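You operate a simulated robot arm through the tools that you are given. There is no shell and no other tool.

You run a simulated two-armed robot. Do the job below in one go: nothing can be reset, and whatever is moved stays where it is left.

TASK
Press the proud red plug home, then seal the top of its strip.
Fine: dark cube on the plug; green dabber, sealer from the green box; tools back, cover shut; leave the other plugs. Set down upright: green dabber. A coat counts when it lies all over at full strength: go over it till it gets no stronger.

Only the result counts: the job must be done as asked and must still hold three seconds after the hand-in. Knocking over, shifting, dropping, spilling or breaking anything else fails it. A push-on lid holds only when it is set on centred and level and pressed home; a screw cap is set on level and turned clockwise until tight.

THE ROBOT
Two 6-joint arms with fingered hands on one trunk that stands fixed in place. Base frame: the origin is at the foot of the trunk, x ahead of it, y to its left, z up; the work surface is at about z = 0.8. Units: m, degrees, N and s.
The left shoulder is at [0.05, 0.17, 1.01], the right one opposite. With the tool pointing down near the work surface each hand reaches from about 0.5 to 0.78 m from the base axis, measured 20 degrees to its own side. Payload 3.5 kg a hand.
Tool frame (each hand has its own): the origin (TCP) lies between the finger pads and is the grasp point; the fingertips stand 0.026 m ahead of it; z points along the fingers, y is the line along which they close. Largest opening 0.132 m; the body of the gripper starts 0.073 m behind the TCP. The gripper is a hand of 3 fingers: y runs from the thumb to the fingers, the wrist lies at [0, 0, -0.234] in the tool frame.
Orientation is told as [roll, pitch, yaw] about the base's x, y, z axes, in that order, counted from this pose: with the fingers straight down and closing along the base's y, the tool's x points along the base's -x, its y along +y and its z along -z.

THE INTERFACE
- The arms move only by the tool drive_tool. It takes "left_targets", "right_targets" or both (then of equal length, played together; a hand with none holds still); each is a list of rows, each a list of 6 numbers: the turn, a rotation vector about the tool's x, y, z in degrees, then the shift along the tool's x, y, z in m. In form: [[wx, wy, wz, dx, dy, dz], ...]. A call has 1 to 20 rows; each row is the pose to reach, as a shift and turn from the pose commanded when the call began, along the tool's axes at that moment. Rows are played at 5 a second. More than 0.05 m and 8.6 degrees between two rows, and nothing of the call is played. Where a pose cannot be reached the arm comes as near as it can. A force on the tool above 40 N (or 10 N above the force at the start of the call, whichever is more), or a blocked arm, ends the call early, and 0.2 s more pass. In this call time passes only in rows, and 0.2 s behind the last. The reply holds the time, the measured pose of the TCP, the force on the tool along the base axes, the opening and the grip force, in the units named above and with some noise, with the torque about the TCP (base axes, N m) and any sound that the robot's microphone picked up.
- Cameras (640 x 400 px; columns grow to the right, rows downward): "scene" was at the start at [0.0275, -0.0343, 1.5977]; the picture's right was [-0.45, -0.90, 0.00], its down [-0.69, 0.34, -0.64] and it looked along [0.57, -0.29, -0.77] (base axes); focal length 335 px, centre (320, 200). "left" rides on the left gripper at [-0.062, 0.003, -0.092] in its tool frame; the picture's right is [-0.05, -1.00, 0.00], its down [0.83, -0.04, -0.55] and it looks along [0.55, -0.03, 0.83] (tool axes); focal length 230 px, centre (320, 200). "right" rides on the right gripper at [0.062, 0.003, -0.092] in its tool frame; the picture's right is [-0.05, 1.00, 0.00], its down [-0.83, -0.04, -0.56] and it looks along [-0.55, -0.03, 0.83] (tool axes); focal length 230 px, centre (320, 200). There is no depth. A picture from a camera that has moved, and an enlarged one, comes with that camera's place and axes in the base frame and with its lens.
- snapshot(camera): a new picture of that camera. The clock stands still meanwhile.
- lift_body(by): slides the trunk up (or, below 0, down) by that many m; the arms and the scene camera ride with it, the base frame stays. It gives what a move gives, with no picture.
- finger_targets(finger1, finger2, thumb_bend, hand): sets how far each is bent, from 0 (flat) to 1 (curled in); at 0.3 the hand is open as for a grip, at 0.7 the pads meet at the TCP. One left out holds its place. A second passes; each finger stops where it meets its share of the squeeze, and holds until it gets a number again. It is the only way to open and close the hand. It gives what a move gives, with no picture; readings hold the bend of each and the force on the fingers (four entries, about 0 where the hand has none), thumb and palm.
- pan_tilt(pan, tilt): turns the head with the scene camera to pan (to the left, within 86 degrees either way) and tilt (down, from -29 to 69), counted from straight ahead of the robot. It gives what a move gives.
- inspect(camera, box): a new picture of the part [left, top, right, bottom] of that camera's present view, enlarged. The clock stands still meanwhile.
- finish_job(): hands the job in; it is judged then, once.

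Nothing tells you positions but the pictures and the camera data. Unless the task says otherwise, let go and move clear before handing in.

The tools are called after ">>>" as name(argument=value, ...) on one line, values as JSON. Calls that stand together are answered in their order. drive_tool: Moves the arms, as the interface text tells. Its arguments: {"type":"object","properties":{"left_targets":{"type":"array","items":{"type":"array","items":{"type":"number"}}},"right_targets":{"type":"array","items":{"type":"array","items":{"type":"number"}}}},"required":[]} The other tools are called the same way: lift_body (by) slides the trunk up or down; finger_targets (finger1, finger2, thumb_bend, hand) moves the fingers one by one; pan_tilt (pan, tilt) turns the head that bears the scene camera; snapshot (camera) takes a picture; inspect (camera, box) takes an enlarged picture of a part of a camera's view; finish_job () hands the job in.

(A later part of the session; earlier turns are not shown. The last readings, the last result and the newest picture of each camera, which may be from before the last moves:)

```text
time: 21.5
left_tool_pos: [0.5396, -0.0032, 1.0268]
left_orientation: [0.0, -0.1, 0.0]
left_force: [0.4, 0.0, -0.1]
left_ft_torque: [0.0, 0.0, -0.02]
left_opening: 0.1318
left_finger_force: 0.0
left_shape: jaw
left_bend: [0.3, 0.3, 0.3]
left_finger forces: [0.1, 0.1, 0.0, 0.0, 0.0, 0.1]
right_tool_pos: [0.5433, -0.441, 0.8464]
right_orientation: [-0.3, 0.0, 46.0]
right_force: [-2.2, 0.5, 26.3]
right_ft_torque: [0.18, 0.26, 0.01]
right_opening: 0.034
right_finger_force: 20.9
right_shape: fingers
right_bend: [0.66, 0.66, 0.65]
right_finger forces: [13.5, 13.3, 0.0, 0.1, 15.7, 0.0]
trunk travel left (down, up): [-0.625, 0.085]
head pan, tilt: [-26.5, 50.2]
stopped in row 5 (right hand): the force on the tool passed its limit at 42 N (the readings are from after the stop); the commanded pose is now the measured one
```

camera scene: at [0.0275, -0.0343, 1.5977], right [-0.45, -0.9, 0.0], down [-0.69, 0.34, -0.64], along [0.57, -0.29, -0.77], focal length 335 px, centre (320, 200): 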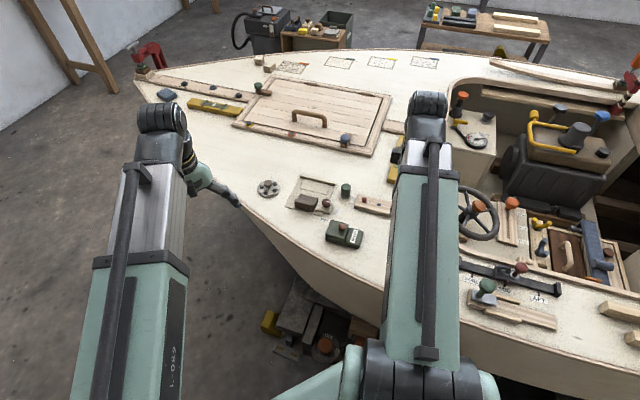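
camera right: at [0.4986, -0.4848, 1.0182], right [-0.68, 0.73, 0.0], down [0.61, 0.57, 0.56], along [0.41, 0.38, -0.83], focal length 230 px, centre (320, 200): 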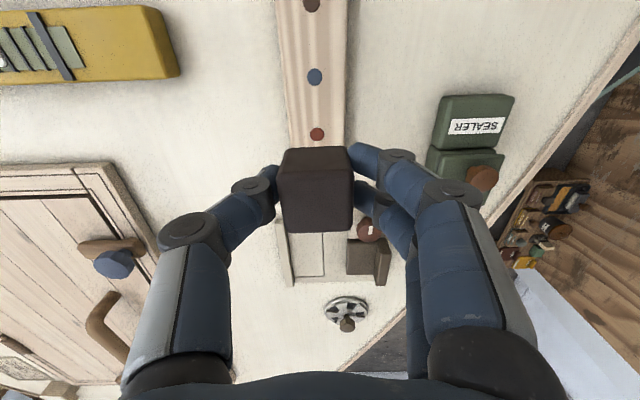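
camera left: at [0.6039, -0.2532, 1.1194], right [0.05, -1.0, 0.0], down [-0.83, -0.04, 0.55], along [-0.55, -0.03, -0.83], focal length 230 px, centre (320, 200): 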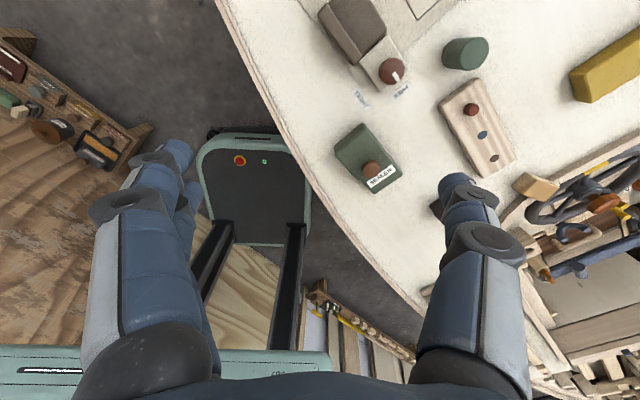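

>>> drive_tool(right_targets=[[0, 0, 0, 0, 0, -0.01], [0, 0, 0, 0, 0, -0.04], [0, 0, 0, 0, 0, -0.08]])

>>> inspect(camera="right", box=[295, 120, 340, 148])

>>> inspect(camera="right", box=[260, 0, 370, 240])

```text
time: 22.3
left_tool_pos: [0.541, -0.0052, 1.0258]
left_orientation: [-0.1, -0.1, -0.1]
left_force: [-0.3, 0.1, 0.0]
left_ft_torque: [-0.03, -0.05, -0.01]
left_opening: 0.1321
left_finger_force: 0.0
left_shape: jaw
left_bend: [0.3, 0.3, 0.3]
left_finger forces: [0.1, 0.1, 0.1, 0.0, 0.0, 0.0]
right_tool_pos: [0.5433, -0.4395, 0.923]
right_orientation: [-0.1, 0.0, 46.0]
right_force: [-0.6, 0.6, -0.3]
right_ft_torque: [0.0, -0.01, 0.0]
right_opening: 0.0338
right_finger_force: 14.1
right_shape: fingers
right_bend: [0.63, 0.63, 0.65]
right_finger forces: [6.8, 6.8, 0.0, 0.0, 13.7, 0.0]
trunk travel left (down, up): [-0.625, 0.085]
head pan, tilt: [-26.5, 50.2]
```

```text
14.22 times, centred on (318, 134) of right
camera zoom: at [0.4987, -0.4823, 1.0156], right [-0.68, 0.73, 0.0], down [0.61, 0.57, 0.56], along [0.41, 0.38, -0.83], focal length 3272 px, centre (356, 1139)
```

zoom: 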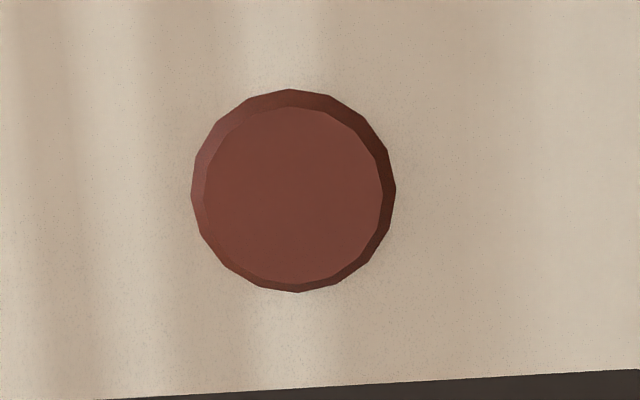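

```text
1.67 times, centred on (315, 120) of right
camera zoom: at [0.4987, -0.4823, 1.0156], right [-0.68, 0.73, 0.0], down [0.61, 0.57, 0.56], along [0.41, 0.38, -0.83], focal length 384 px, centre (328, 333)
```

zoom: 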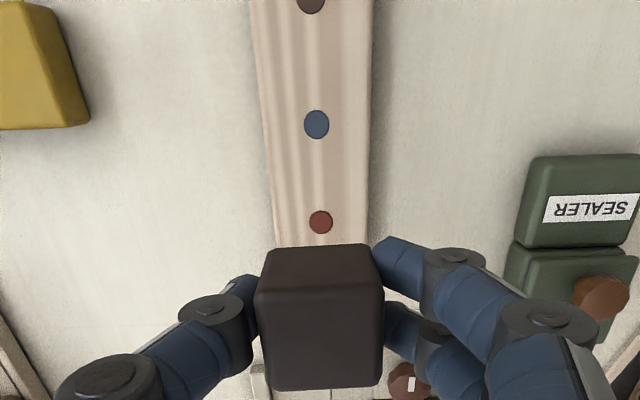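

The plug didn't move with a peak above 40 N, but the cube may be tilted in the grip. To be sure, I'll set the cube flat on the plug, let go, and press its top with a closed fist.

>>> drive_tool(right_targets=[[0, 0, 0, 0, 0, 0.03], [0, 0, 0, 0, 0, 0.065], [0, 0, 0, 0, 0, 0.071], [0, 0, 0, 0, 0, 0.0735], [0, 0, 0, 0, 0, 0.0755]])

>>> finger_targets(hand="right", finger1=0.5, finger2=0.5, thumb_bend=0.5)

>>> inspect(camera="right", box=[240, 110, 400, 260])

```text
time: 23.5
left_tool_pos: [0.5407, -0.0043, 1.025]
left_orientation: [-0.1, 0.0, 0.0]
left_force: [-0.2, 0.2, 0.5]
left_ft_torque: [-0.04, 0.0, -0.01]
left_opening: 0.1319
left_finger_force: 0.0
left_shape: jaw
left_bend: [0.3, 0.3, 0.3]
left_finger forces: [0.1, 0.0, 0.1, 0.0, 0.0, 0.0]
right_tool_pos: [0.5442, -0.4423, 0.8483]
right_orientation: [0.0, 0.0, 46.0]
right_force: [-0.6, 0.0, 1.9]
right_ft_torque: [0.0, 0.03, 0.01]
right_opening: 0.0342
right_finger_force: 13.6
right_shape: fingers
right_bend: [0.63, 0.63, 0.65]
right_finger forces: [6.8, 6.8, 0.1, 0.0, 13.8, 0.1]
trunk travel left (down, up): [-0.625, 0.085]
head pan, tilt: [-26.5, 50.2]
```

```text
time: 24.5
left_tool_pos: [0.5404, -0.005, 1.0262]
left_orientation: [0.0, 0.0, -0.1]
left_force: [0.3, -1.1, -0.4]
left_ft_torque: [0.0, -0.01, -0.01]
left_opening: 0.1319
left_finger_force: 0.1
left_shape: jaw
left_bend: [0.3, 0.3, 0.3]
left_finger forces: [0.0, 0.0, 0.1, 0.1, 0.0, 0.0]
right_tool_pos: [0.5439, -0.4411, 0.8483]
right_orientation: [-0.1, 0.0, 46.0]
right_force: [0.2, 0.8, 0.5]
right_ft_torque: [0.01, -0.02, 0.02]
right_opening: 0.0671
right_finger_force: 0.0
right_shape: fingers
right_bend: [0.5, 0.5, 0.5]
right_finger forces: [0.0, 0.0, 0.0, 0.0, 0.0, 0.1]
trunk travel left (down, up): [-0.625, 0.085]
head pan, tilt: [-26.5, 50.2]
```

```text
2.67 times, centred on (320, 185) of right
camera zoom: at [0.4992, -0.4837, 0.9403], right [-0.68, 0.73, 0.0], down [0.61, 0.57, 0.56], along [0.41, 0.38, -0.83], focal length 614 px, centre (320, 240)
```

zoom: 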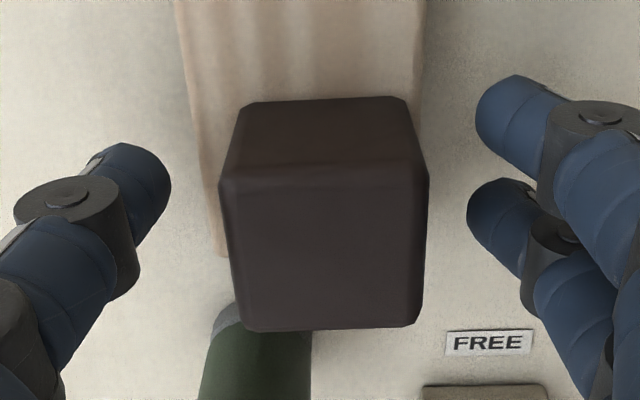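

The cube settled flat on release. Now I'll rise, make a fist and press down on it.

>>> drive_tool(right_targets=[[0, 0, 0, 0, 0, -0.03], [0, 0, 0, 0, 0, -0.06]])

>>> finger_targets(hand="right", finger1=0.7, finger2=0.7, thumb_bend=0.7)

>>> snapshot(camera="right")

```text
time: 25.1
left_tool_pos: [0.5407, -0.0044, 1.0263]
left_orientation: [0.0, 0.1, 0.0]
left_force: [-0.7, -0.7, 0.1]
left_ft_torque: [0.02, 0.01, -0.01]
left_opening: 0.1316
left_finger_force: 0.0
left_shape: jaw
left_bend: [0.3, 0.3, 0.3]
left_finger forces: [0.0, 0.0, 0.0, 0.0, 0.0, 0.0]
right_tool_pos: [0.5448, -0.4401, 0.9081]
right_orientation: [-0.1, 0.0, 46.0]
right_force: [-0.2, -0.8, -0.2]
right_ft_torque: [0.0, -0.04, -0.02]
right_opening: 0.0672
right_finger_force: 0.1
right_shape: fingers
right_bend: [0.5, 0.5, 0.5]
right_finger forces: [0.1, 0.0, 0.0, 0.0, 0.0, 0.1]
trunk travel left (down, up): [-0.625, 0.085]
head pan, tilt: [-26.5, 50.2]
```

```text
time: 26.1
left_tool_pos: [0.541, -0.0053, 1.0258]
left_orientation: [0.0, 0.0, 0.0]
left_force: [-0.6, -0.3, 0.2]
left_ft_torque: [0.02, 0.04, 0.01]
left_opening: 0.1319
left_finger_force: 0.1
left_shape: jaw
left_bend: [0.3, 0.3, 0.3]
left_finger forces: [0.0, 0.1, 0.0, 0.0, 0.1, 0.1]
right_tool_pos: [0.5458, -0.4386, 0.9069]
right_orientation: [-0.1, 0.0, 46.0]
right_force: [-0.1, -0.2, 0.3]
right_ft_torque: [0.01, -0.02, -0.01]
right_opening: 0.0063
right_finger_force: 0.1
right_shape: fingers
right_bend: [0.7, 0.7, 0.7]
right_finger forces: [0.0, 0.1, 0.0, 0.0, 0.0, 0.0]
trunk travel left (down, up): [-0.625, 0.085]
head pan, tilt: [-26.5, 50.2]
```

```text
taken
camera right: at [0.4996, -0.4813, 1.0005], right [-0.68, 0.73, 0.0], down [0.61, 0.57, 0.56], along [0.41, 0.38, -0.83], focal length 230 px, centre (320, 200)
```

right: 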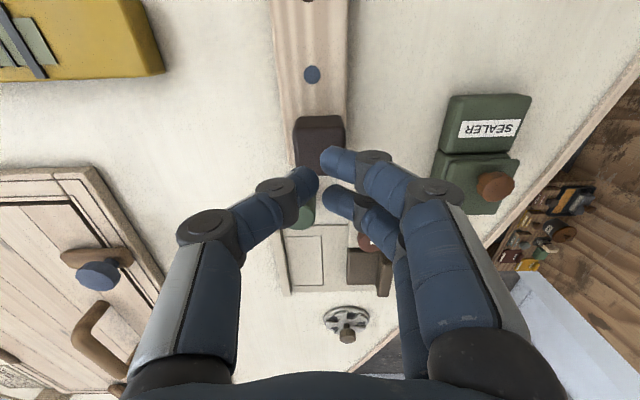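

>>> drive_tool(right_targets=[[0, 0, 0, 0, -0.001, 0.015], [0, 0, 0, 0, -0.001, 0.022], [0, 0, 0, 0, -0.001, 0.025], [0, 0, 0, 0, -0.001, 0.028], [0, 0, 0, 0, -0.001, 0.03]])

>>> snapshot(camera="right")

```text
time: 27.3
left_tool_pos: [0.5405, -0.0041, 1.0264]
left_orientation: [0.0, -0.1, -0.2]
left_force: [0.0, 0.6, -0.1]
left_ft_torque: [0.03, 0.02, -0.01]
left_opening: 0.1321
left_finger_force: 0.0
left_shape: jaw
left_bend: [0.3, 0.3, 0.3]
left_finger forces: [0.0, 0.0, 0.0, 0.0, 0.1, 0.0]
right_tool_pos: [0.5455, -0.4417, 0.8791]
right_orientation: [-0.2, 0.0, 46.1]
right_force: [0.4, -0.9, 14.2]
right_ft_torque: [-0.07, -0.05, 0.01]
right_opening: 0.0056
right_finger_force: 6.8
right_shape: fingers
right_bend: [0.7, 0.7, 0.7]
right_finger forces: [2.7, 2.6, 0.0, 0.0, 8.6, 0.0]
trunk travel left (down, up): [-0.625, 0.085]
head pan, tilt: [-26.5, 50.2]
```

```text
taken
camera right: at [0.5, -0.4834, 0.9718], right [-0.68, 0.73, 0.0], down [0.61, 0.57, 0.56], along [0.41, 0.38, -0.83], focal length 230 px, centre (320, 200)
```

right: 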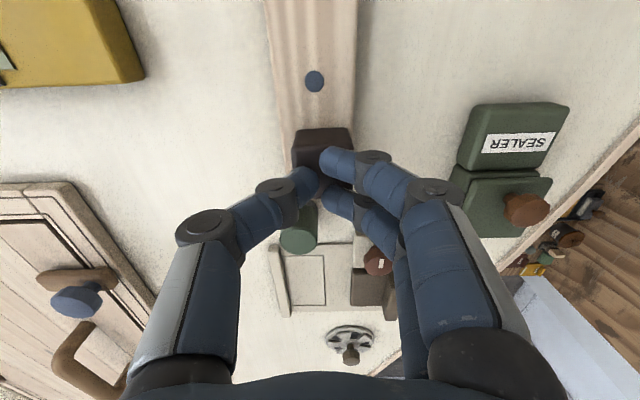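

Contact with the cube gives 14 N, so I'll press on toward the 40 N limit.

>>> drive_tool(right_targets=[[0, 0, 0, 0, 0, 0.001], [0, 0, 0, 0, 0, 0.002], [0, 0, 0, 0, 0, 0.003], [0, 0, 0, 0, 0, 0.004]])

```text
time: 28.2
left_tool_pos: [0.5404, -0.0037, 1.0268]
left_orientation: [-0.1, -0.1, -0.1]
left_force: [0.4, 0.4, -0.1]
left_ft_torque: [0.02, 0.01, -0.04]
left_opening: 0.1317
left_finger_force: 0.1
left_shape: jaw
left_bend: [0.3, 0.3, 0.3]
left_finger forces: [0.0, 0.1, 0.0, 0.1, 0.2, 0.1]
right_tool_pos: [0.5458, -0.4422, 0.8791]
right_orientation: [-0.5, -0.2, 46.0]
right_force: [0.4, 0.5, 22.8]
right_ft_torque: [-0.05, 0.02, -0.02]
right_opening: 0.0044
right_finger_force: 10.9
right_shape: fingers
right_bend: [0.71, 0.71, 0.71]
right_finger forces: [5.7, 5.4, 0.0, 0.0, 10.9, 0.1]
trunk travel left (down, up): [-0.625, 0.085]
head pan, tilt: [-26.5, 50.2]
stopped in row 4 (right hand): the force on the tool passed its limit at 42 N (the readings are from after the stop); the commanded pose is now the measured one
```

The position holds at 42 N, so it has bottomed. I'll rise, open the hand and pick the cube up again.

>>> drive_tool(right_targets=[[0, 0, 0, 0, 0, -0.02], [0, 0, 0, 0, 0, -0.04]])

>>> finger_targets(hand="right", finger1=0.48, finger2=0.48, thumb_bend=0.48)

>>> inspect(camera="right", box=[260, 90, 380, 190])

```text
time: 28.8
left_tool_pos: [0.5416, -0.0049, 1.025]
left_orientation: [0.0, 0.0, 0.0]
left_force: [0.6, 0.5, -0.2]
left_ft_torque: [0.01, 0.03, -0.02]
left_opening: 0.1318
left_finger_force: 0.0
left_shape: jaw
left_bend: [0.3, 0.3, 0.3]
left_finger forces: [0.1, 0.0, 0.1, 0.0, 0.0, 0.1]
right_tool_pos: [0.5459, -0.4428, 0.9145]
right_orientation: [-0.4, -0.1, 46.0]
right_force: [-0.4, -0.1, 0.3]
right_ft_torque: [0.0, -0.03, 0.0]
right_opening: 0.0055
right_finger_force: 0.1
right_shape: fingers
right_bend: [0.7, 0.7, 0.7]
right_finger forces: [0.1, 0.0, 0.0, 0.0, 0.0, 0.1]
trunk travel left (down, up): [-0.625, 0.085]
head pan, tilt: [-26.5, 50.2]
```

```text
time: 29.8
left_tool_pos: [0.5405, -0.0037, 1.0262]
left_orientation: [0.0, 0.0, 0.0]
left_force: [0.4, -0.5, 0.1]
left_ft_torque: [-0.01, 0.01, 0.0]
left_opening: 0.1318
left_finger_force: 0.0
left_shape: jaw
left_bend: [0.3, 0.3, 0.3]
left_finger forces: [0.0, 0.0, 0.0, 0.1, 0.0, 0.0]
right_tool_pos: [0.5472, -0.4431, 0.9164]
right_orientation: [-0.4, -0.1, 46.0]
right_force: [-0.1, -0.9, 0.0]
right_ft_torque: [-0.02, 0.0, -0.03]
right_opening: 0.074
right_finger_force: 0.1
right_shape: fingers
right_bend: [0.48, 0.48, 0.48]
right_finger forces: [0.1, 0.0, 0.1, 0.1, 0.0, 0.0]
trunk travel left (down, up): [-0.625, 0.085]
head pan, tilt: [-26.5, 50.2]
```

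```text
4.00 times, centred on (320, 140) of right
camera zoom: at [0.5007, -0.4849, 1.0086], right [-0.68, 0.73, -0.01], down [0.61, 0.57, 0.56], along [0.41, 0.38, -0.83], focal length 920 px, centre (320, 440)
```

zoom: 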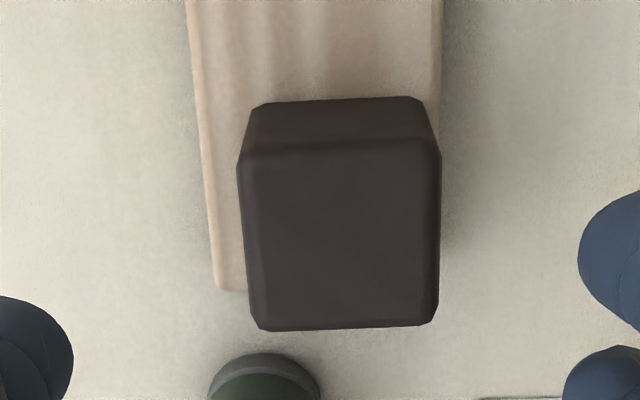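

>>> drive_tool(right_targets=[[-0.35, -0.22, 0, 0, 0.0034, 0.03], [-0.35, -0.22, 0, 0, 0.0034, 0.055], [-0.35, -0.22, 0, 0, 0.0034, 0.063], [-0.35, -0.22, 0, 0, 0.0034, 0.0675]])

>>> finger_targets(hand="right", finger1=0.7, finger2=0.7, thumb_bend=0.7)

>>> inspect(camera="right", box=[240, 110, 400, 260])

```text
time: 30.8
left_tool_pos: [0.541, -0.0056, 1.0255]
left_orientation: [-0.1, -0.1, 0.0]
left_force: [0.7, 1.2, -0.2]
left_ft_torque: [-0.02, -0.01, -0.01]
left_opening: 0.132
left_finger_force: 0.1
left_shape: jaw
left_bend: [0.3, 0.3, 0.3]
left_finger forces: [0.1, 0.0, 0.0, 0.0, 0.1, 0.0]
right_tool_pos: [0.5451, -0.4395, 0.8492]
right_orientation: [-0.1, -0.3, 46.0]
right_force: [-0.5, 0.5, 0.0]
right_ft_torque: [0.0, -0.03, -0.01]
right_opening: 0.0738
right_finger_force: 0.1
right_shape: fingers
right_bend: [0.48, 0.48, 0.48]
right_finger forces: [0.0, 0.1, 0.0, 0.0, 0.0, 0.1]
trunk travel left (down, up): [-0.625, 0.085]
head pan, tilt: [-26.5, 50.2]
```

```text
time: 31.8
left_tool_pos: [0.5401, -0.0051, 1.0264]
left_orientation: [0.0, 0.0, 0.0]
left_force: [0.2, 0.6, 1.4]
left_ft_torque: [0.02, 0.03, -0.01]
left_opening: 0.1317
left_finger_force: 0.0
left_shape: jaw
left_bend: [0.3, 0.3, 0.3]
left_finger forces: [0.1, 0.0, 0.0, 0.0, 0.0, 0.1]
right_tool_pos: [0.5455, -0.4383, 0.8485]
right_orientation: [-0.1, -0.3, 45.9]
right_force: [-0.3, -0.5, -0.3]
right_ft_torque: [0.01, 0.0, 0.0]
right_opening: 0.0342
right_finger_force: 14.3
right_shape: fingers
right_bend: [0.61, 0.61, 0.64]
right_finger forces: [6.8, 6.8, 0.1, 0.1, 13.7, 0.0]
trunk travel left (down, up): [-0.625, 0.085]
head pan, tilt: [-26.5, 50.2]
```

```text
2.67 times, centred on (320, 185) of right
camera zoom: at [0.4992, -0.4817, 0.9414], right [-0.68, 0.73, 0.0], down [0.61, 0.56, 0.56], along [0.41, 0.38, -0.83], focal length 614 px, centre (320, 240)
```

zoom: 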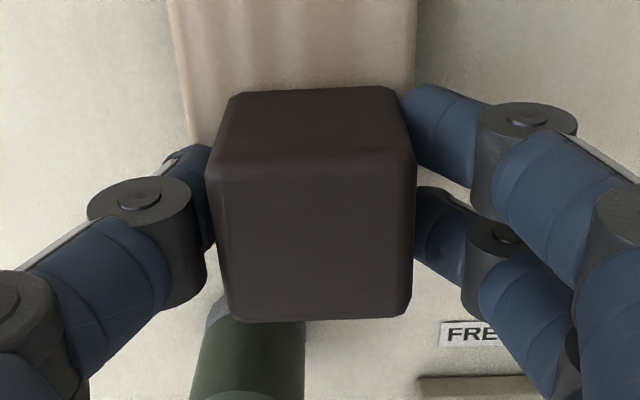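

>>> drive_tool(right_targets=[[-0.25, 0.1, 0, 0, 0, -0.02], [-0.25, 0.1, 0, 0, 0, -0.05], [-0.25, 0.1, 0, 0, 0, -0.08]])

>>> inspect(camera="right", box=[295, 114, 340, 142])

>>> inspect(camera="right", box=[260, 0, 370, 240])

```text
time: 32.6
left_tool_pos: [0.5408, -0.0051, 1.0265]
left_orientation: [0.0, 0.0, 0.0]
left_force: [-0.2, 1.1, 0.7]
left_ft_torque: [-0.01, 0.01, 0.0]
left_opening: 0.132
left_finger_force: 0.0
left_shape: jaw
left_bend: [0.3, 0.3, 0.3]
left_finger forces: [0.0, 0.0, 0.0, 0.1, 0.0, 0.0]
right_tool_pos: [0.5449, -0.441, 0.9285]
right_orientation: [0.4, -0.2, 46.0]
right_force: [0.4, 0.4, -1.1]
right_ft_torque: [0.01, 0.03, 0.01]
right_opening: 0.034
right_finger_force: 13.4
right_shape: fingers
right_bend: [0.61, 0.61, 0.64]
right_finger forces: [6.9, 6.8, 0.1, 0.0, 13.7, 0.1]
trunk travel left (down, up): [-0.625, 0.085]
head pan, tilt: [-26.5, 50.2]
```

```text
14.22 times, centred on (318, 128) of right
camera zoom: at [0.4984, -0.4836, 1.0226], right [-0.68, 0.73, 0.01], down [0.61, 0.56, 0.56], along [0.41, 0.38, -0.83], focal length 3272 px, centre (356, 1224)
```

zoom: 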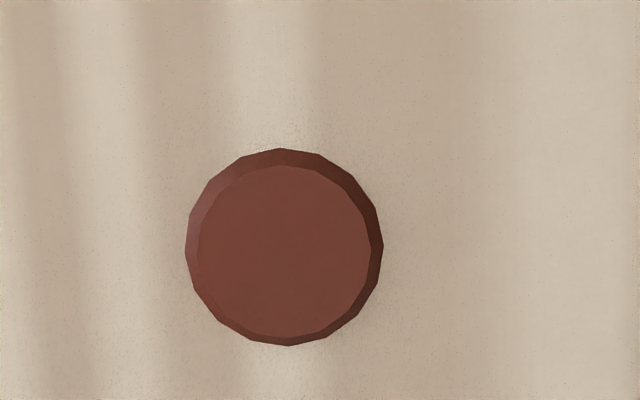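

```text
1.67 times, centred on (315, 120) of right
camera zoom: at [0.4984, -0.4836, 1.0226], right [-0.68, 0.73, 0.01], down [0.61, 0.56, 0.56], along [0.41, 0.38, -0.83], focal length 384 px, centre (328, 333)
```

zoom: 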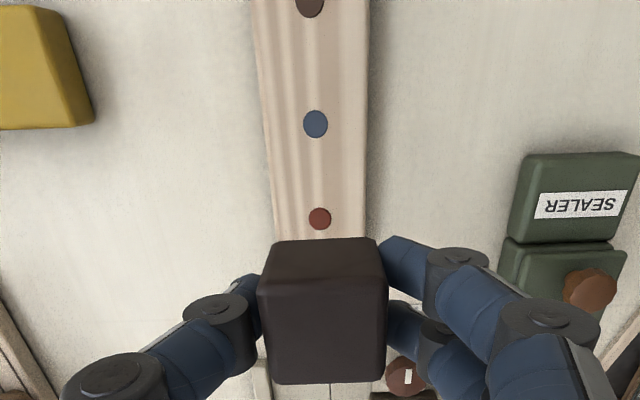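

The plug looks the same after 42 N in two different ways, so it has reached its stop. I'll level the hand, carry the cube back to its original spot and turn it back.

>>> drive_tool(right_targets=[[0.3, 0.2, 0, 0, 0, -0.002]])

>>> drive_tool(right_targets=[[0, 0, 7.9, 0.0117, 0.0083, 0], [0, 0, 15.8, 0.0234, 0.0166, 0], [0, 0, 23.7, 0.0351, 0.0249, 0], [0, 0, 31.6, 0.0468, 0.0332, 0], [0, 0, 39.5, 0.0585, 0.0415, 0], [0, 0, 47.4, 0.0701, 0.0498, 0], [0, 0, 55.3, 0.0818, 0.0581, 0], [0, 0, 63.2, 0.0935, 0.0664, 0], [0, 0, 71.1, 0.1052, 0.0747, 0], [0, 0, 79, 0.1169, 0.083, 0], [0, 0, 86.8, 0.1286, 0.0913, 0]])

```text
time: 33.0
left_tool_pos: [0.541, -0.0048, 1.0254]
left_orientation: [0.1, 0.0, -0.1]
left_force: [0.5, 0.6, 0.4]
left_ft_torque: [-0.01, 0.02, 0.02]
left_opening: 0.132
left_finger_force: 0.1
left_shape: jaw
left_bend: [0.3, 0.3, 0.3]
left_finger forces: [0.0, 0.0, 0.1, 0.0, 0.0, 0.0]
right_tool_pos: [0.5426, -0.441, 0.9326]
right_orientation: [0.1, -0.1, 46.0]
right_force: [1.0, -0.6, -0.7]
right_ft_torque: [0.01, 0.03, -0.01]
right_opening: 0.0341
right_finger_force: 14.1
right_shape: fingers
right_bend: [0.61, 0.61, 0.64]
right_finger forces: [6.8, 6.7, 0.0, 0.0, 13.8, 0.1]
trunk travel left (down, up): [-0.625, 0.085]
head pan, tilt: [-26.5, 50.2]
```

```text
time: 35.4
left_tool_pos: [0.5401, -0.0042, 1.0265]
left_orientation: [0.0, -0.1, -0.1]
left_force: [0.0, -1.0, 0.0]
left_ft_torque: [0.0, 0.02, -0.02]
left_opening: 0.132
left_finger_force: 0.1
left_shape: jaw
left_bend: [0.3, 0.3, 0.3]
left_finger forces: [0.0, 0.1, 0.0, 0.0, 0.0, 0.0]
right_tool_pos: [0.3881, -0.4708, 0.9309]
right_orientation: [-0.1, 0.0, -40.9]
right_force: [0.5, -0.1, -0.9]
right_ft_torque: [-0.03, -0.03, 0.0]
right_opening: 0.034
right_finger_force: 13.4
right_shape: fingers
right_bend: [0.61, 0.61, 0.64]
right_finger forces: [6.8, 6.8, 0.0, 0.0, 13.6, 0.0]
trunk travel left (down, up): [-0.625, 0.085]
head pan, tilt: [-26.5, 50.2]
```

>>> drive_tool(right_targets=[[0, 0, 0, 0, 0.002, 0.04], [0, 0, 0, 0, 0.002, 0.08], [0, 0, 0, 0, 0.002, 0.091], [0, 0, 0, 0, 0.002, 0.095]])

>>> snapshot(camera="right")

```text
time: 36.4
left_tool_pos: [0.5402, -0.0042, 1.0266]
left_orientation: [-0.1, 0.0, -0.1]
left_force: [-0.8, -0.8, 0.1]
left_ft_torque: [0.01, 0.04, 0.01]
left_opening: 0.132
left_finger_force: 0.2
left_shape: jaw
left_bend: [0.3, 0.3, 0.3]
left_finger forces: [0.1, 0.1, 0.0, 0.1, 0.0, 0.0]
right_tool_pos: [0.3902, -0.4671, 0.834]
right_orientation: [0.0, -0.1, -40.8]
right_force: [0.2, 0.2, -0.1]
right_ft_torque: [-0.01, 0.0, 0.01]
right_opening: 0.0344
right_finger_force: 13.8
right_shape: fingers
right_bend: [0.61, 0.61, 0.64]
right_finger forces: [6.8, 6.8, 0.0, 0.0, 13.7, 0.0]
trunk travel left (down, up): [-0.625, 0.085]
head pan, tilt: [-26.5, 50.2]
```

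```text
taken
camera right: at [0.3456, -0.4245, 0.9274], right [0.69, 0.72, 0.0], down [0.6, -0.58, 0.56], along [0.4, -0.38, -0.83], focal length 230 px, centre (320, 200)
```

right: 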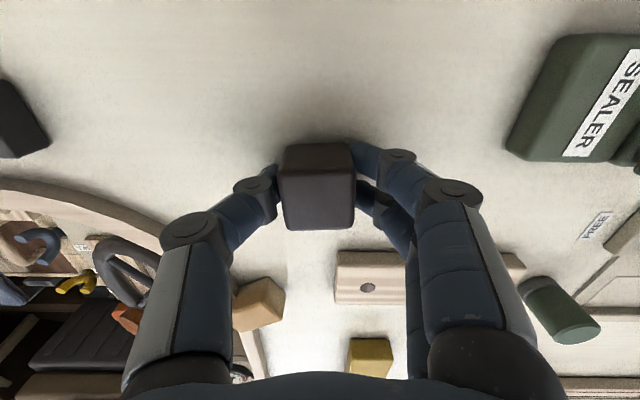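

The landmarks match the original picture, so the cube is over its old spot. I'll touch down and release.

>>> drive_tool(right_targets=[[0, 0, 0, 0, 0, 0.001], [0, 0, 0, 0, 0, 0.002], [0, 0, 0, 0, 0, 0.003]])

>>> finger_targets(hand="right", finger1=0.48, finger2=0.48, thumb_bend=0.48)

>>> snapshot(camera="right")

```text
time: 37.2
left_tool_pos: [0.5416, -0.005, 1.0252]
left_orientation: [-0.1, 0.0, 0.0]
left_force: [-0.3, -0.3, -0.1]
left_ft_torque: [0.0, -0.01, 0.0]
left_opening: 0.1318
left_finger_force: 0.1
left_shape: jaw
left_bend: [0.3, 0.3, 0.3]
left_finger forces: [0.1, 0.0, 0.0, 0.1, 0.0, 0.1]
right_tool_pos: [0.3905, -0.4683, 0.8325]
right_orientation: [0.0, 0.0, -40.8]
right_force: [-0.5, -0.7, -0.5]
right_ft_torque: [0.02, 0.02, 0.0]
right_opening: 0.0344
right_finger_force: 13.3
right_shape: fingers
right_bend: [0.61, 0.61, 0.64]
right_finger forces: [6.8, 6.8, 0.0, 0.1, 13.6, 0.0]
trunk travel left (down, up): [-0.625, 0.085]
head pan, tilt: [-26.5, 50.2]
```

```text
time: 38.2
left_tool_pos: [0.5422, -0.0049, 1.0261]
left_orientation: [0.0, 0.0, 0.0]
left_force: [0.5, 0.3, -0.1]
left_ft_torque: [0.02, 0.02, 0.03]
left_opening: 0.1316
left_finger_force: 0.1
left_shape: jaw
left_bend: [0.3, 0.3, 0.3]
left_finger forces: [0.0, 0.0, 0.1, 0.0, 0.1, 0.0]
right_tool_pos: [0.3903, -0.468, 0.8332]
right_orientation: [0.0, 0.0, -40.8]
right_force: [-0.7, -1.0, 3.4]
right_ft_torque: [0.1, -0.06, 0.02]
right_opening: 0.0736
right_finger_force: 1.7
right_shape: fingers
right_bend: [0.49, 0.48, 0.48]
right_finger forces: [2.4, 1.0, 0.0, 0.0, 0.3, 0.0]
trunk travel left (down, up): [-0.625, 0.085]
head pan, tilt: [-26.5, 50.2]
```

```text
taken
camera right: at [0.3452, -0.425, 0.9257], right [0.69, 0.72, 0.0], down [0.6, -0.58, 0.56], along [0.4, -0.38, -0.83], focal length 230 px, centre (320, 200)
```

right: 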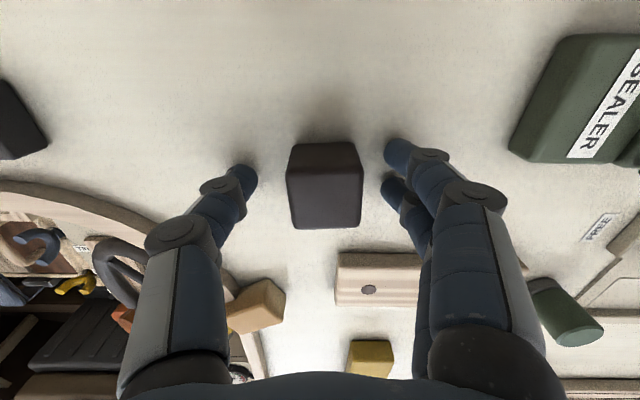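

The cube is back within about 3 mm of its spot. I'll rise clear and move the right hand over the sealer box knob at yaw 46°.

>>> drive_tool(right_targets=[[0, 0, 0, 0, 0, -0.02], [0, 0, 0, 0, 0, -0.06], [0, 0, 0, 0, 0, -0.1], [0, 0, -7.9, 0.0027, 0.0147, -0.12], [0, 0, -15.8, 0.0053, 0.0295, -0.12], [0, 0, -23.7, 0.008, 0.0442, -0.12], [0, 0, -31.6, 0.0107, 0.059, -0.12], [0, 0, -39.5, 0.0134, 0.0737, -0.12], [0, 0, -47.4, 0.016, 0.0885, -0.12], [0, 0, -55.3, 0.0187, 0.1032, -0.12], [0, 0, -63.2, 0.0214, 0.118, -0.12], [0, 0, -71.1, 0.024, 0.1327, -0.12], [0, 0, -79, 0.0267, 0.1475, -0.12], [0, 0, -86.8, 0.0294, 0.1622, -0.12]])

>>> snapshot(camera="right")

>>> snapshot(camera="scene")

```text
time: 41.2
left_tool_pos: [0.5412, -0.0042, 1.0256]
left_orientation: [0.1, 0.0, 0.0]
left_force: [0.5, -0.5, 0.0]
left_ft_torque: [0.03, -0.03, 0.0]
left_opening: 0.1319
left_finger_force: 0.1
left_shape: jaw
left_bend: [0.3, 0.3, 0.3]
left_finger forces: [0.1, 0.1, 0.0, 0.0, 0.1, 0.0]
right_tool_pos: [0.4752, -0.3249, 0.9536]
right_orientation: [0.1, 0.0, 46.0]
right_force: [0.2, 0.0, 0.3]
right_ft_torque: [0.0, 0.04, 0.0]
right_opening: 0.0739
right_finger_force: 0.0
right_shape: fingers
right_bend: [0.48, 0.48, 0.48]
right_finger forces: [0.0, 0.0, 0.0, 0.0, 0.1, 0.0]
trunk travel left (down, up): [-0.625, 0.085]
head pan, tilt: [-26.5, 50.2]
```

```text
taken
camera right: at [0.4295, -0.3677, 1.0459], right [-0.68, 0.73, 0.0], down [0.61, 0.57, 0.56], along [0.41, 0.38, -0.83], focal length 230 px, centre (320, 200)
```

right: 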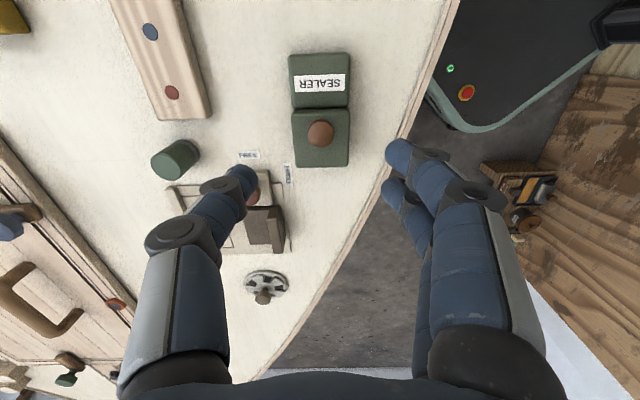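

```text
taken
camera scene: at [0.0276, -0.0342, 1.5977], right [-0.45, -0.9, 0.0], down [-0.69, 0.34, -0.64], along [0.57, -0.29, -0.77], focal length 335 px, centre (320, 200)
```

scene: 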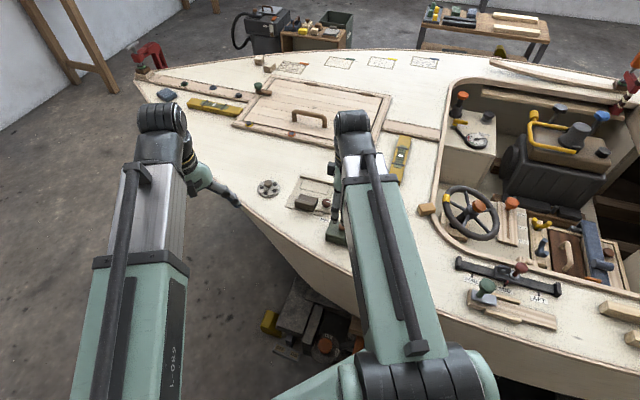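

>>> inspect(camera="right", box=[270, 40, 370, 180])

>>> inspect(camera="right", box=[110, 20, 250, 140])

```text
2.86 times, centred on (320, 110) of right
camera zoom: at [0.4295, -0.3677, 1.0459], right [-0.68, 0.73, 0.0], down [0.61, 0.57, 0.56], along [0.41, 0.38, -0.83], focal length 657 px, centre (320, 457)
```

zoom: 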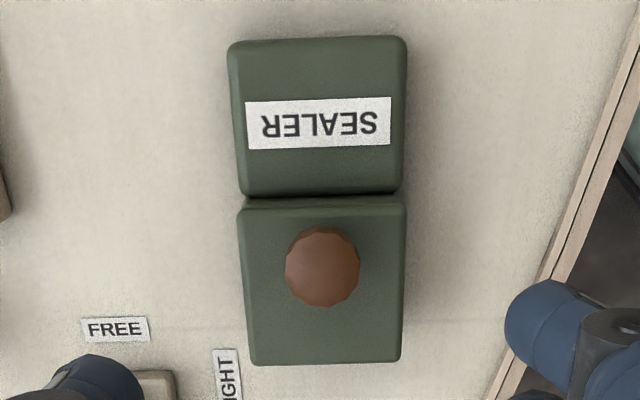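

```text
3.33 times, centred on (180, 80) of right
camera zoom: at [0.4295, -0.3677, 1.0459], right [-0.68, 0.73, 0.0], down [0.61, 0.57, 0.56], along [0.41, 0.38, -0.83], focal length 767 px, centre (787, 600)
```

zoom: 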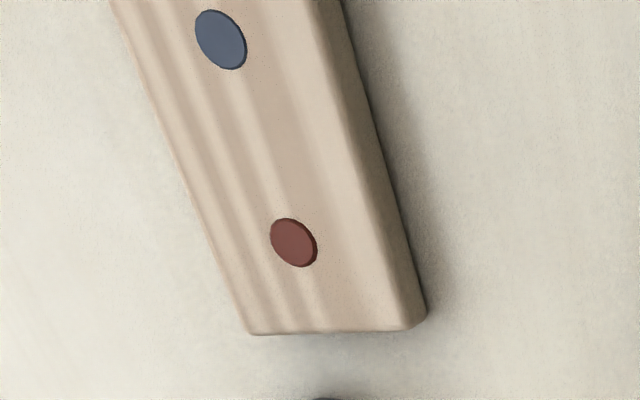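

The knob is exactly under the hand. I'll go down, keep the tips just above the lid and pinch the knob.

>>> drive_tool(right_targets=[[0, 0, 0, 0, 0, 0.03], [0, 0, 0, 0, 0, 0.06], [0, 0, 0, 0, 0, 0.08], [0, 0, 0, 0, 0, 0.0875]])

>>> finger_targets(hand="right", finger1=0.7, finger2=0.7, thumb_bend=0.7)

>>> snapshot(camera="right")

```text
time: 42.2
left_tool_pos: [0.5412, -0.004, 1.026]
left_orientation: [0.0, 0.0, -0.1]
left_force: [0.0, -0.2, 0.7]
left_ft_torque: [-0.04, -0.01, 0.0]
left_opening: 0.1321
left_finger_force: 0.0
left_shape: jaw
left_bend: [0.3, 0.3, 0.3]
left_finger forces: [0.0, 0.0, 0.1, 0.0, 0.0, 0.0]
right_tool_pos: [0.4732, -0.3267, 0.8649]
right_orientation: [-0.1, 0.0, 46.1]
right_force: [0.9, 0.5, 0.0]
right_ft_torque: [0.01, 0.0, -0.03]
right_opening: 0.0741
right_finger_force: 0.0
right_shape: fingers
right_bend: [0.48, 0.48, 0.48]
right_finger forces: [0.0, 0.0, 0.0, 0.1, 0.0, 0.0]
trunk travel left (down, up): [-0.625, 0.085]
head pan, tilt: [-26.5, 50.2]
```

```text
time: 43.2
left_tool_pos: [0.5404, -0.0041, 1.0258]
left_orientation: [0.0, -0.1, 0.1]
left_force: [0.2, 0.7, 0.2]
left_ft_torque: [0.01, -0.05, -0.04]
left_opening: 0.1318
left_finger_force: 0.0
left_shape: jaw
left_bend: [0.3, 0.3, 0.3]
left_finger forces: [0.0, 0.0, 0.0, 0.0, 0.1, 0.0]
right_tool_pos: [0.4739, -0.3251, 0.8642]
right_orientation: [0.1, 0.0, 46.0]
right_force: [0.5, 0.0, 0.5]
right_ft_torque: [0.03, 0.01, -0.02]
right_opening: 0.036
right_finger_force: 12.6
right_shape: fingers
right_bend: [0.6, 0.6, 0.63]
right_finger forces: [6.2, 6.1, 0.0, 0.0, 12.6, 0.0]
trunk travel left (down, up): [-0.625, 0.085]
head pan, tilt: [-26.5, 50.2]
```

```text
taken
camera right: at [0.4285, -0.368, 0.9578], right [-0.68, 0.73, 0.0], down [0.61, 0.57, 0.56], along [0.41, 0.38, -0.83], focal length 230 px, centre (320, 200)
```

right: 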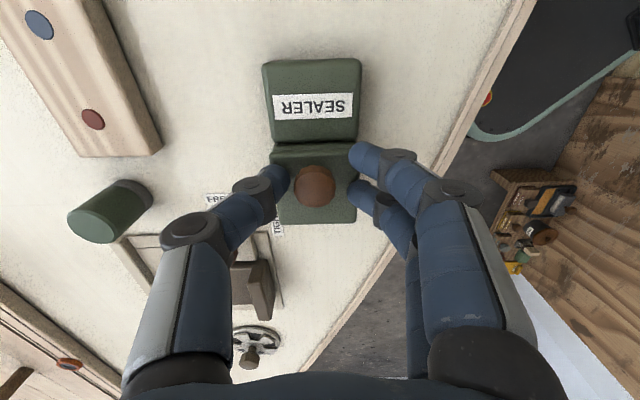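

>>> inspect(camera="right", box=[250, 130, 390, 235])

>>> inspect(camera="scene", box=[290, 190, 400, 260])

```text
3.81 times, centred on (320, 182) of right
camera zoom: at [0.4285, -0.368, 0.9578], right [-0.68, 0.73, 0.0], down [0.61, 0.57, 0.56], along [0.41, 0.38, -0.83], focal length 876 px, centre (320, 267)
```

zoom: 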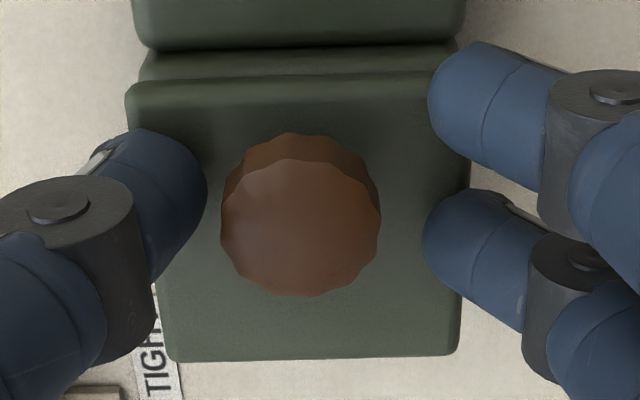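

```text
5.71 times, centred on (345, 225) of scene
camera zoom: at [0.0278, -0.0345, 1.5977], right [-0.45, -0.9, 0.0], down [-0.69, 0.34, -0.64], along [0.57, -0.29, -0.77], focal length 1915 px, centre (177, 57)
```

zoom: 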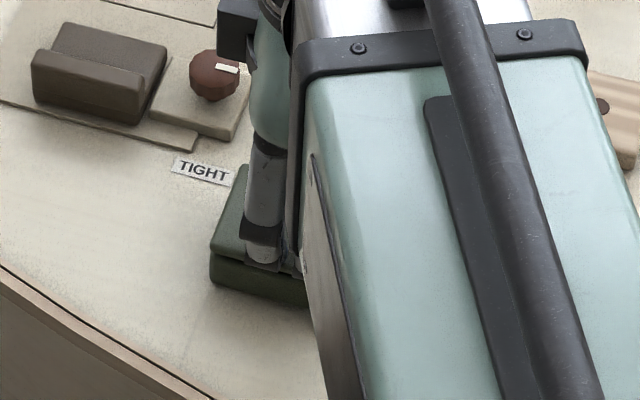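

The tips caught the lid's sides instead of the knob. I'll open, rise 8 mm and pinch again.

>>> finger_targets(hand="right", finger1=0.48, finger2=0.48, thumb_bend=0.48)

>>> drive_tool(right_targets=[[0, 0, 0, 0, 0, -0.004], [0, 0, 0, 0, 0, -0.0085]])

>>> finger_targets(hand="right", finger1=0.7, finger2=0.7, thumb_bend=0.7)

>>> inspect(camera="right", box=[250, 110, 390, 235])

```text
time: 44.2
left_tool_pos: [0.541, -0.0057, 1.0262]
left_orientation: [0.0, 0.0, 0.0]
left_force: [0.5, 0.5, -0.1]
left_ft_torque: [0.04, 0.0, 0.0]
left_opening: 0.1319
left_finger_force: 0.0
left_shape: jaw
left_bend: [0.3, 0.3, 0.3]
left_finger forces: [0.1, 0.0, 0.0, 0.0, 0.1, 0.0]
right_tool_pos: [0.4743, -0.3259, 0.8646]
right_orientation: [0.0, 0.1, 46.1]
right_force: [-0.2, 0.1, 0.5]
right_ft_torque: [-0.02, 0.02, 0.0]
right_opening: 0.074
right_finger_force: 0.0
right_shape: fingers
right_bend: [0.48, 0.48, 0.48]
right_finger forces: [0.0, 0.0, 0.0, 0.0, 0.0, 0.0]
trunk travel left (down, up): [-0.625, 0.085]
head pan, tilt: [-26.5, 50.2]
```

```text
time: 44.8
left_tool_pos: [0.5397, -0.0053, 1.0255]
left_orientation: [0.0, 0.0, 0.0]
left_force: [-0.2, -0.2, 0.4]
left_ft_torque: [0.04, 0.01, -0.01]
left_opening: 0.1317
left_finger_force: 0.1
left_shape: jaw
left_bend: [0.3, 0.3, 0.3]
left_finger forces: [0.0, 0.1, 0.0, 0.0, 0.0, 0.0]
right_tool_pos: [0.474, -0.3263, 0.8733]
right_orientation: [-0.1, 0.0, 46.0]
right_force: [-0.4, 0.9, -0.4]
right_ft_torque: [0.0, 0.0, -0.02]
right_opening: 0.0737
right_finger_force: 0.0
right_shape: fingers
right_bend: [0.48, 0.48, 0.48]
right_finger forces: [0.1, 0.0, 0.0, 0.0, 0.0, 0.1]
trunk travel left (down, up): [-0.625, 0.085]
head pan, tilt: [-26.5, 50.2]
```

```text
time: 45.8
left_tool_pos: [0.5404, -0.0043, 1.0245]
left_orientation: [0.1, 0.0, 0.0]
left_force: [-0.4, 0.0, 0.4]
left_ft_torque: [-0.03, 0.02, -0.01]
left_opening: 0.1319
left_finger_force: 0.1
left_shape: jaw
left_bend: [0.3, 0.3, 0.3]
left_finger forces: [0.0, 0.0, 0.0, 0.0, 0.0, 0.1]
right_tool_pos: [0.4749, -0.3273, 0.8736]
right_orientation: [0.0, 0.0, 46.1]
right_force: [1.4, -0.9, 0.0]
right_ft_torque: [-0.01, -0.04, 0.03]
right_opening: 0.0164
right_finger_force: 6.1
right_shape: fingers
right_bend: [0.67, 0.66, 0.67]
right_finger forces: [1.9, 2.9, 0.0, 0.0, 6.4, 0.1]
trunk travel left (down, up): [-0.625, 0.085]
head pan, tilt: [-26.5, 50.2]
```

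```text
3.20 times, centred on (320, 172) of right
camera zoom: at [0.4292, -0.3683, 0.9663], right [-0.68, 0.73, 0.0], down [0.61, 0.57, 0.56], along [0.41, 0.38, -0.83], focal length 736 px, centre (320, 288)
```

zoom: 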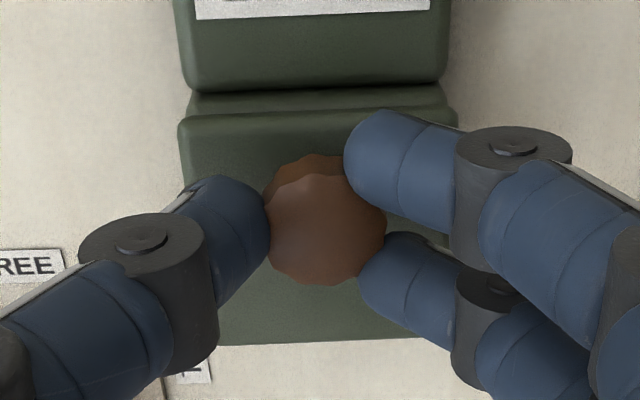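

The knob is held in a three-point pinch. I'll test it with a 4 mm lift and look.

>>> drive_tool(right_targets=[[0, 0, 0, 0, 0, -0.002], [0, 0, 0, 0, 0, -0.004]])

>>> inspect(camera="right", box=[250, 110, 390, 235])

>>> inspect(camera="scene", box=[290, 190, 400, 260])

```text
time: 46.4
left_tool_pos: [0.5406, -0.0038, 1.0251]
left_orientation: [0.0, 0.0, 0.0]
left_force: [0.1, 1.0, -0.6]
left_ft_torque: [-0.02, 0.0, 0.02]
left_opening: 0.1323
left_finger_force: 0.1
left_shape: jaw
left_bend: [0.3, 0.3, 0.3]
left_finger forces: [0.1, 0.0, 0.0, 0.0, 0.0, 0.1]
right_tool_pos: [0.4737, -0.3259, 0.8769]
right_orientation: [0.0, 0.0, 46.0]
right_force: [-1.0, -0.8, -5.0]
right_ft_torque: [0.0, 0.01, 0.0]
right_opening: 0.0167
right_finger_force: 5.2
right_shape: fingers
right_bend: [0.67, 0.66, 0.67]
right_finger forces: [2.2, 3.5, 0.1, 0.1, 5.1, 0.0]
trunk travel left (down, up): [-0.625, 0.085]
head pan, tilt: [-26.5, 50.2]
```

```text
3.20 times, centred on (320, 172) of right
camera zoom: at [0.4292, -0.3685, 0.9703], right [-0.68, 0.73, 0.0], down [0.61, 0.57, 0.56], along [0.41, 0.38, -0.83], focal length 736 px, centre (320, 288)
```

zoom: 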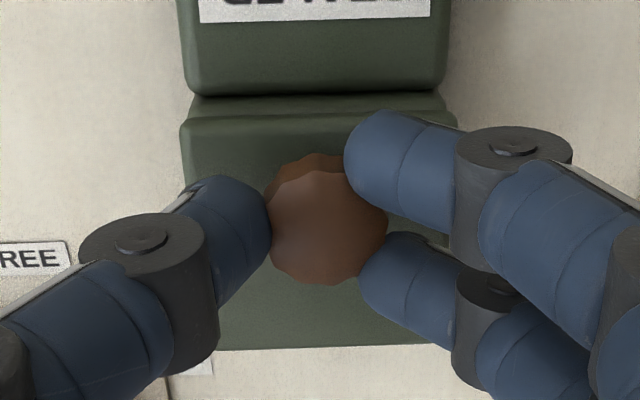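

```text
5.71 times, centred on (345, 225) of scene
camera zoom: at [0.0278, -0.0345, 1.5977], right [-0.45, -0.9, 0.0], down [-0.69, 0.34, -0.64], along [0.57, -0.29, -0.77], focal length 1915 px, centre (177, 57)
```

zoom: 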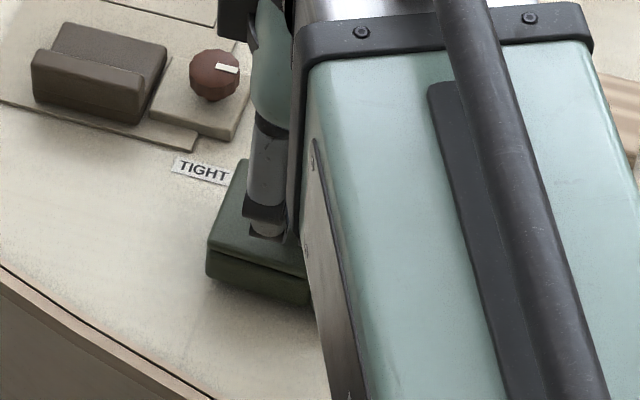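

The whole box came up about 4 mm with a 5 N pull, so the cover is captive and must slide. I'll set it straight back down.

>>> drive_tool(right_targets=[[0, 0, 0, 0, 0, 0.002], [0, 0, 0, 0, 0, 0.004]])

>>> inspect(camera="scene", box=[290, 190, 400, 260])

>>> inspect(camera="right", box=[240, 50, 400, 250])

```text
time: 47.0
left_tool_pos: [0.5415, -0.0047, 1.0272]
left_orientation: [-0.1, 0.0, -0.1]
left_force: [0.9, 0.4, 0.2]
left_ft_torque: [0.02, 0.01, 0.0]
left_opening: 0.1316
left_finger_force: 0.1
left_shape: jaw
left_bend: [0.3, 0.3, 0.3]
left_finger forces: [0.0, 0.0, 0.0, 0.0, 0.0, 0.0]
right_tool_pos: [0.4728, -0.3255, 0.8725]
right_orientation: [0.0, 0.1, 46.0]
right_force: [0.2, -0.6, -2.6]
right_ft_torque: [-0.01, 0.05, -0.03]
right_opening: 0.0163
right_finger_force: 5.8
right_shape: fingers
right_bend: [0.67, 0.66, 0.67]
right_finger forces: [2.1, 3.4, 0.1, 0.1, 5.7, 0.0]
trunk travel left (down, up): [-0.625, 0.085]
head pan, tilt: [-26.5, 50.2]
```

```text
5.71 times, centred on (345, 225) of scene
camera zoom: at [0.0277, -0.0345, 1.5978], right [-0.45, -0.9, 0.0], down [-0.69, 0.34, -0.64], along [0.57, -0.29, -0.77], focal length 1915 px, centre (177, 57)
```

zoom: 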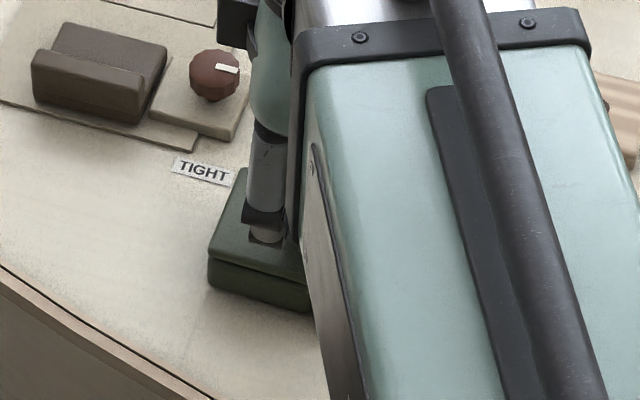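

```text
2.00 times, centred on (320, 150) of right
camera zoom: at [0.4285, -0.368, 0.9665], right [-0.68, 0.73, 0.0], down [0.61, 0.57, 0.56], along [0.41, 0.38, -0.83], focal length 460 px, centre (320, 300)
```

zoom: 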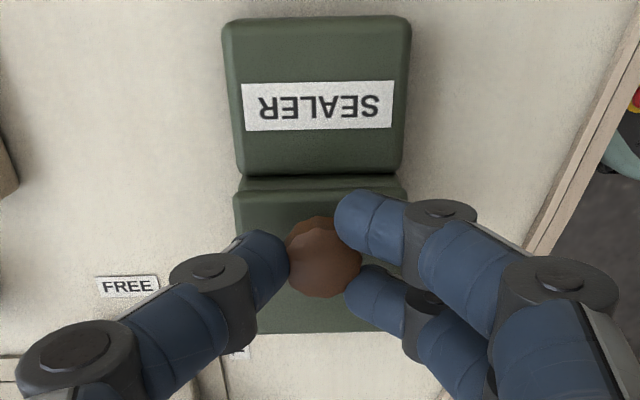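

>>> drive_tool(right_targets=[[0, 0, 0, 0, 0, 0.001], [0, 0, 0, 0, 0, 0.002]])

>>> snapshot(camera="left")

>>> inspect(camera="left", box=[460, 100, 580, 190])

```text
time: 47.6
left_tool_pos: [0.5402, -0.0044, 1.0264]
left_orientation: [-0.1, -0.1, 0.0]
left_force: [0.1, 0.1, -0.3]
left_ft_torque: [0.04, 0.0, 0.0]
left_opening: 0.132
left_finger_force: 0.1
left_shape: jaw
left_bend: [0.3, 0.3, 0.3]
left_finger forces: [0.0, 0.0, 0.0, 0.0, 0.1, 0.0]
right_tool_pos: [0.4738, -0.3252, 0.8721]
right_orientation: [0.0, 0.0, 46.1]
right_force: [2.7, -2.1, 4.5]
right_ft_torque: [-0.06, -0.1, -0.01]
right_opening: 0.0161
right_finger_force: 6.8
right_shape: fingers
right_bend: [0.68, 0.67, 0.67]
right_finger forces: [2.2, 3.4, 0.0, 0.0, 8.2, 0.1]
trunk travel left (down, up): [-0.625, 0.085]
head pan, tilt: [-26.5, 50.2]
```

```text
taken
camera left: at [0.6031, -0.0023, 1.1187], right [0.05, -1.0, 0.0], down [-0.83, -0.04, 0.55], along [-0.55, -0.03, -0.83], focal length 230 px, centre (320, 200)
```

left: 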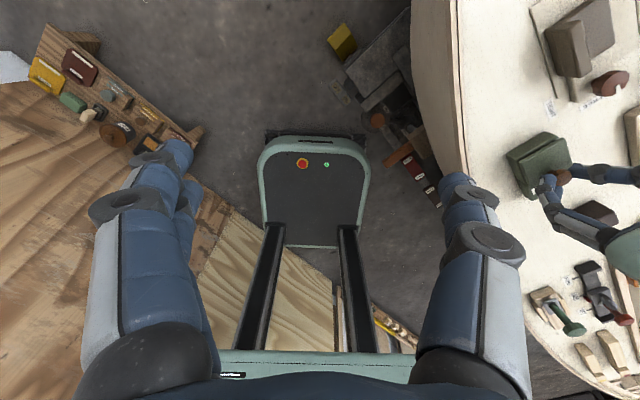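

```text
4.44 times, centred on (520, 145) of left
camera zoom: at [0.6031, -0.0023, 1.1187], right [0.05, -1.0, 0.0], down [-0.83, -0.04, 0.55], along [-0.55, -0.03, -0.83], focal length 1022 px, centre (-569, 444)
```

zoom: 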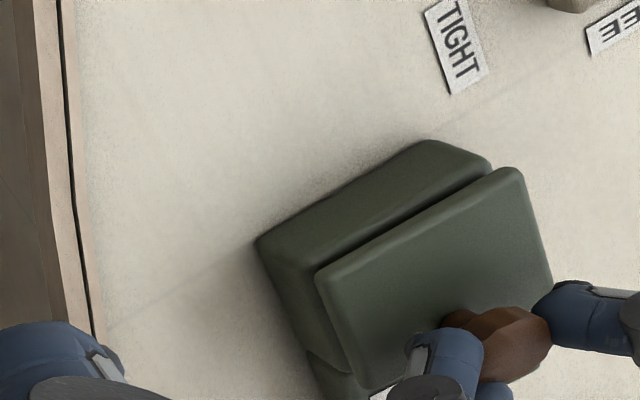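

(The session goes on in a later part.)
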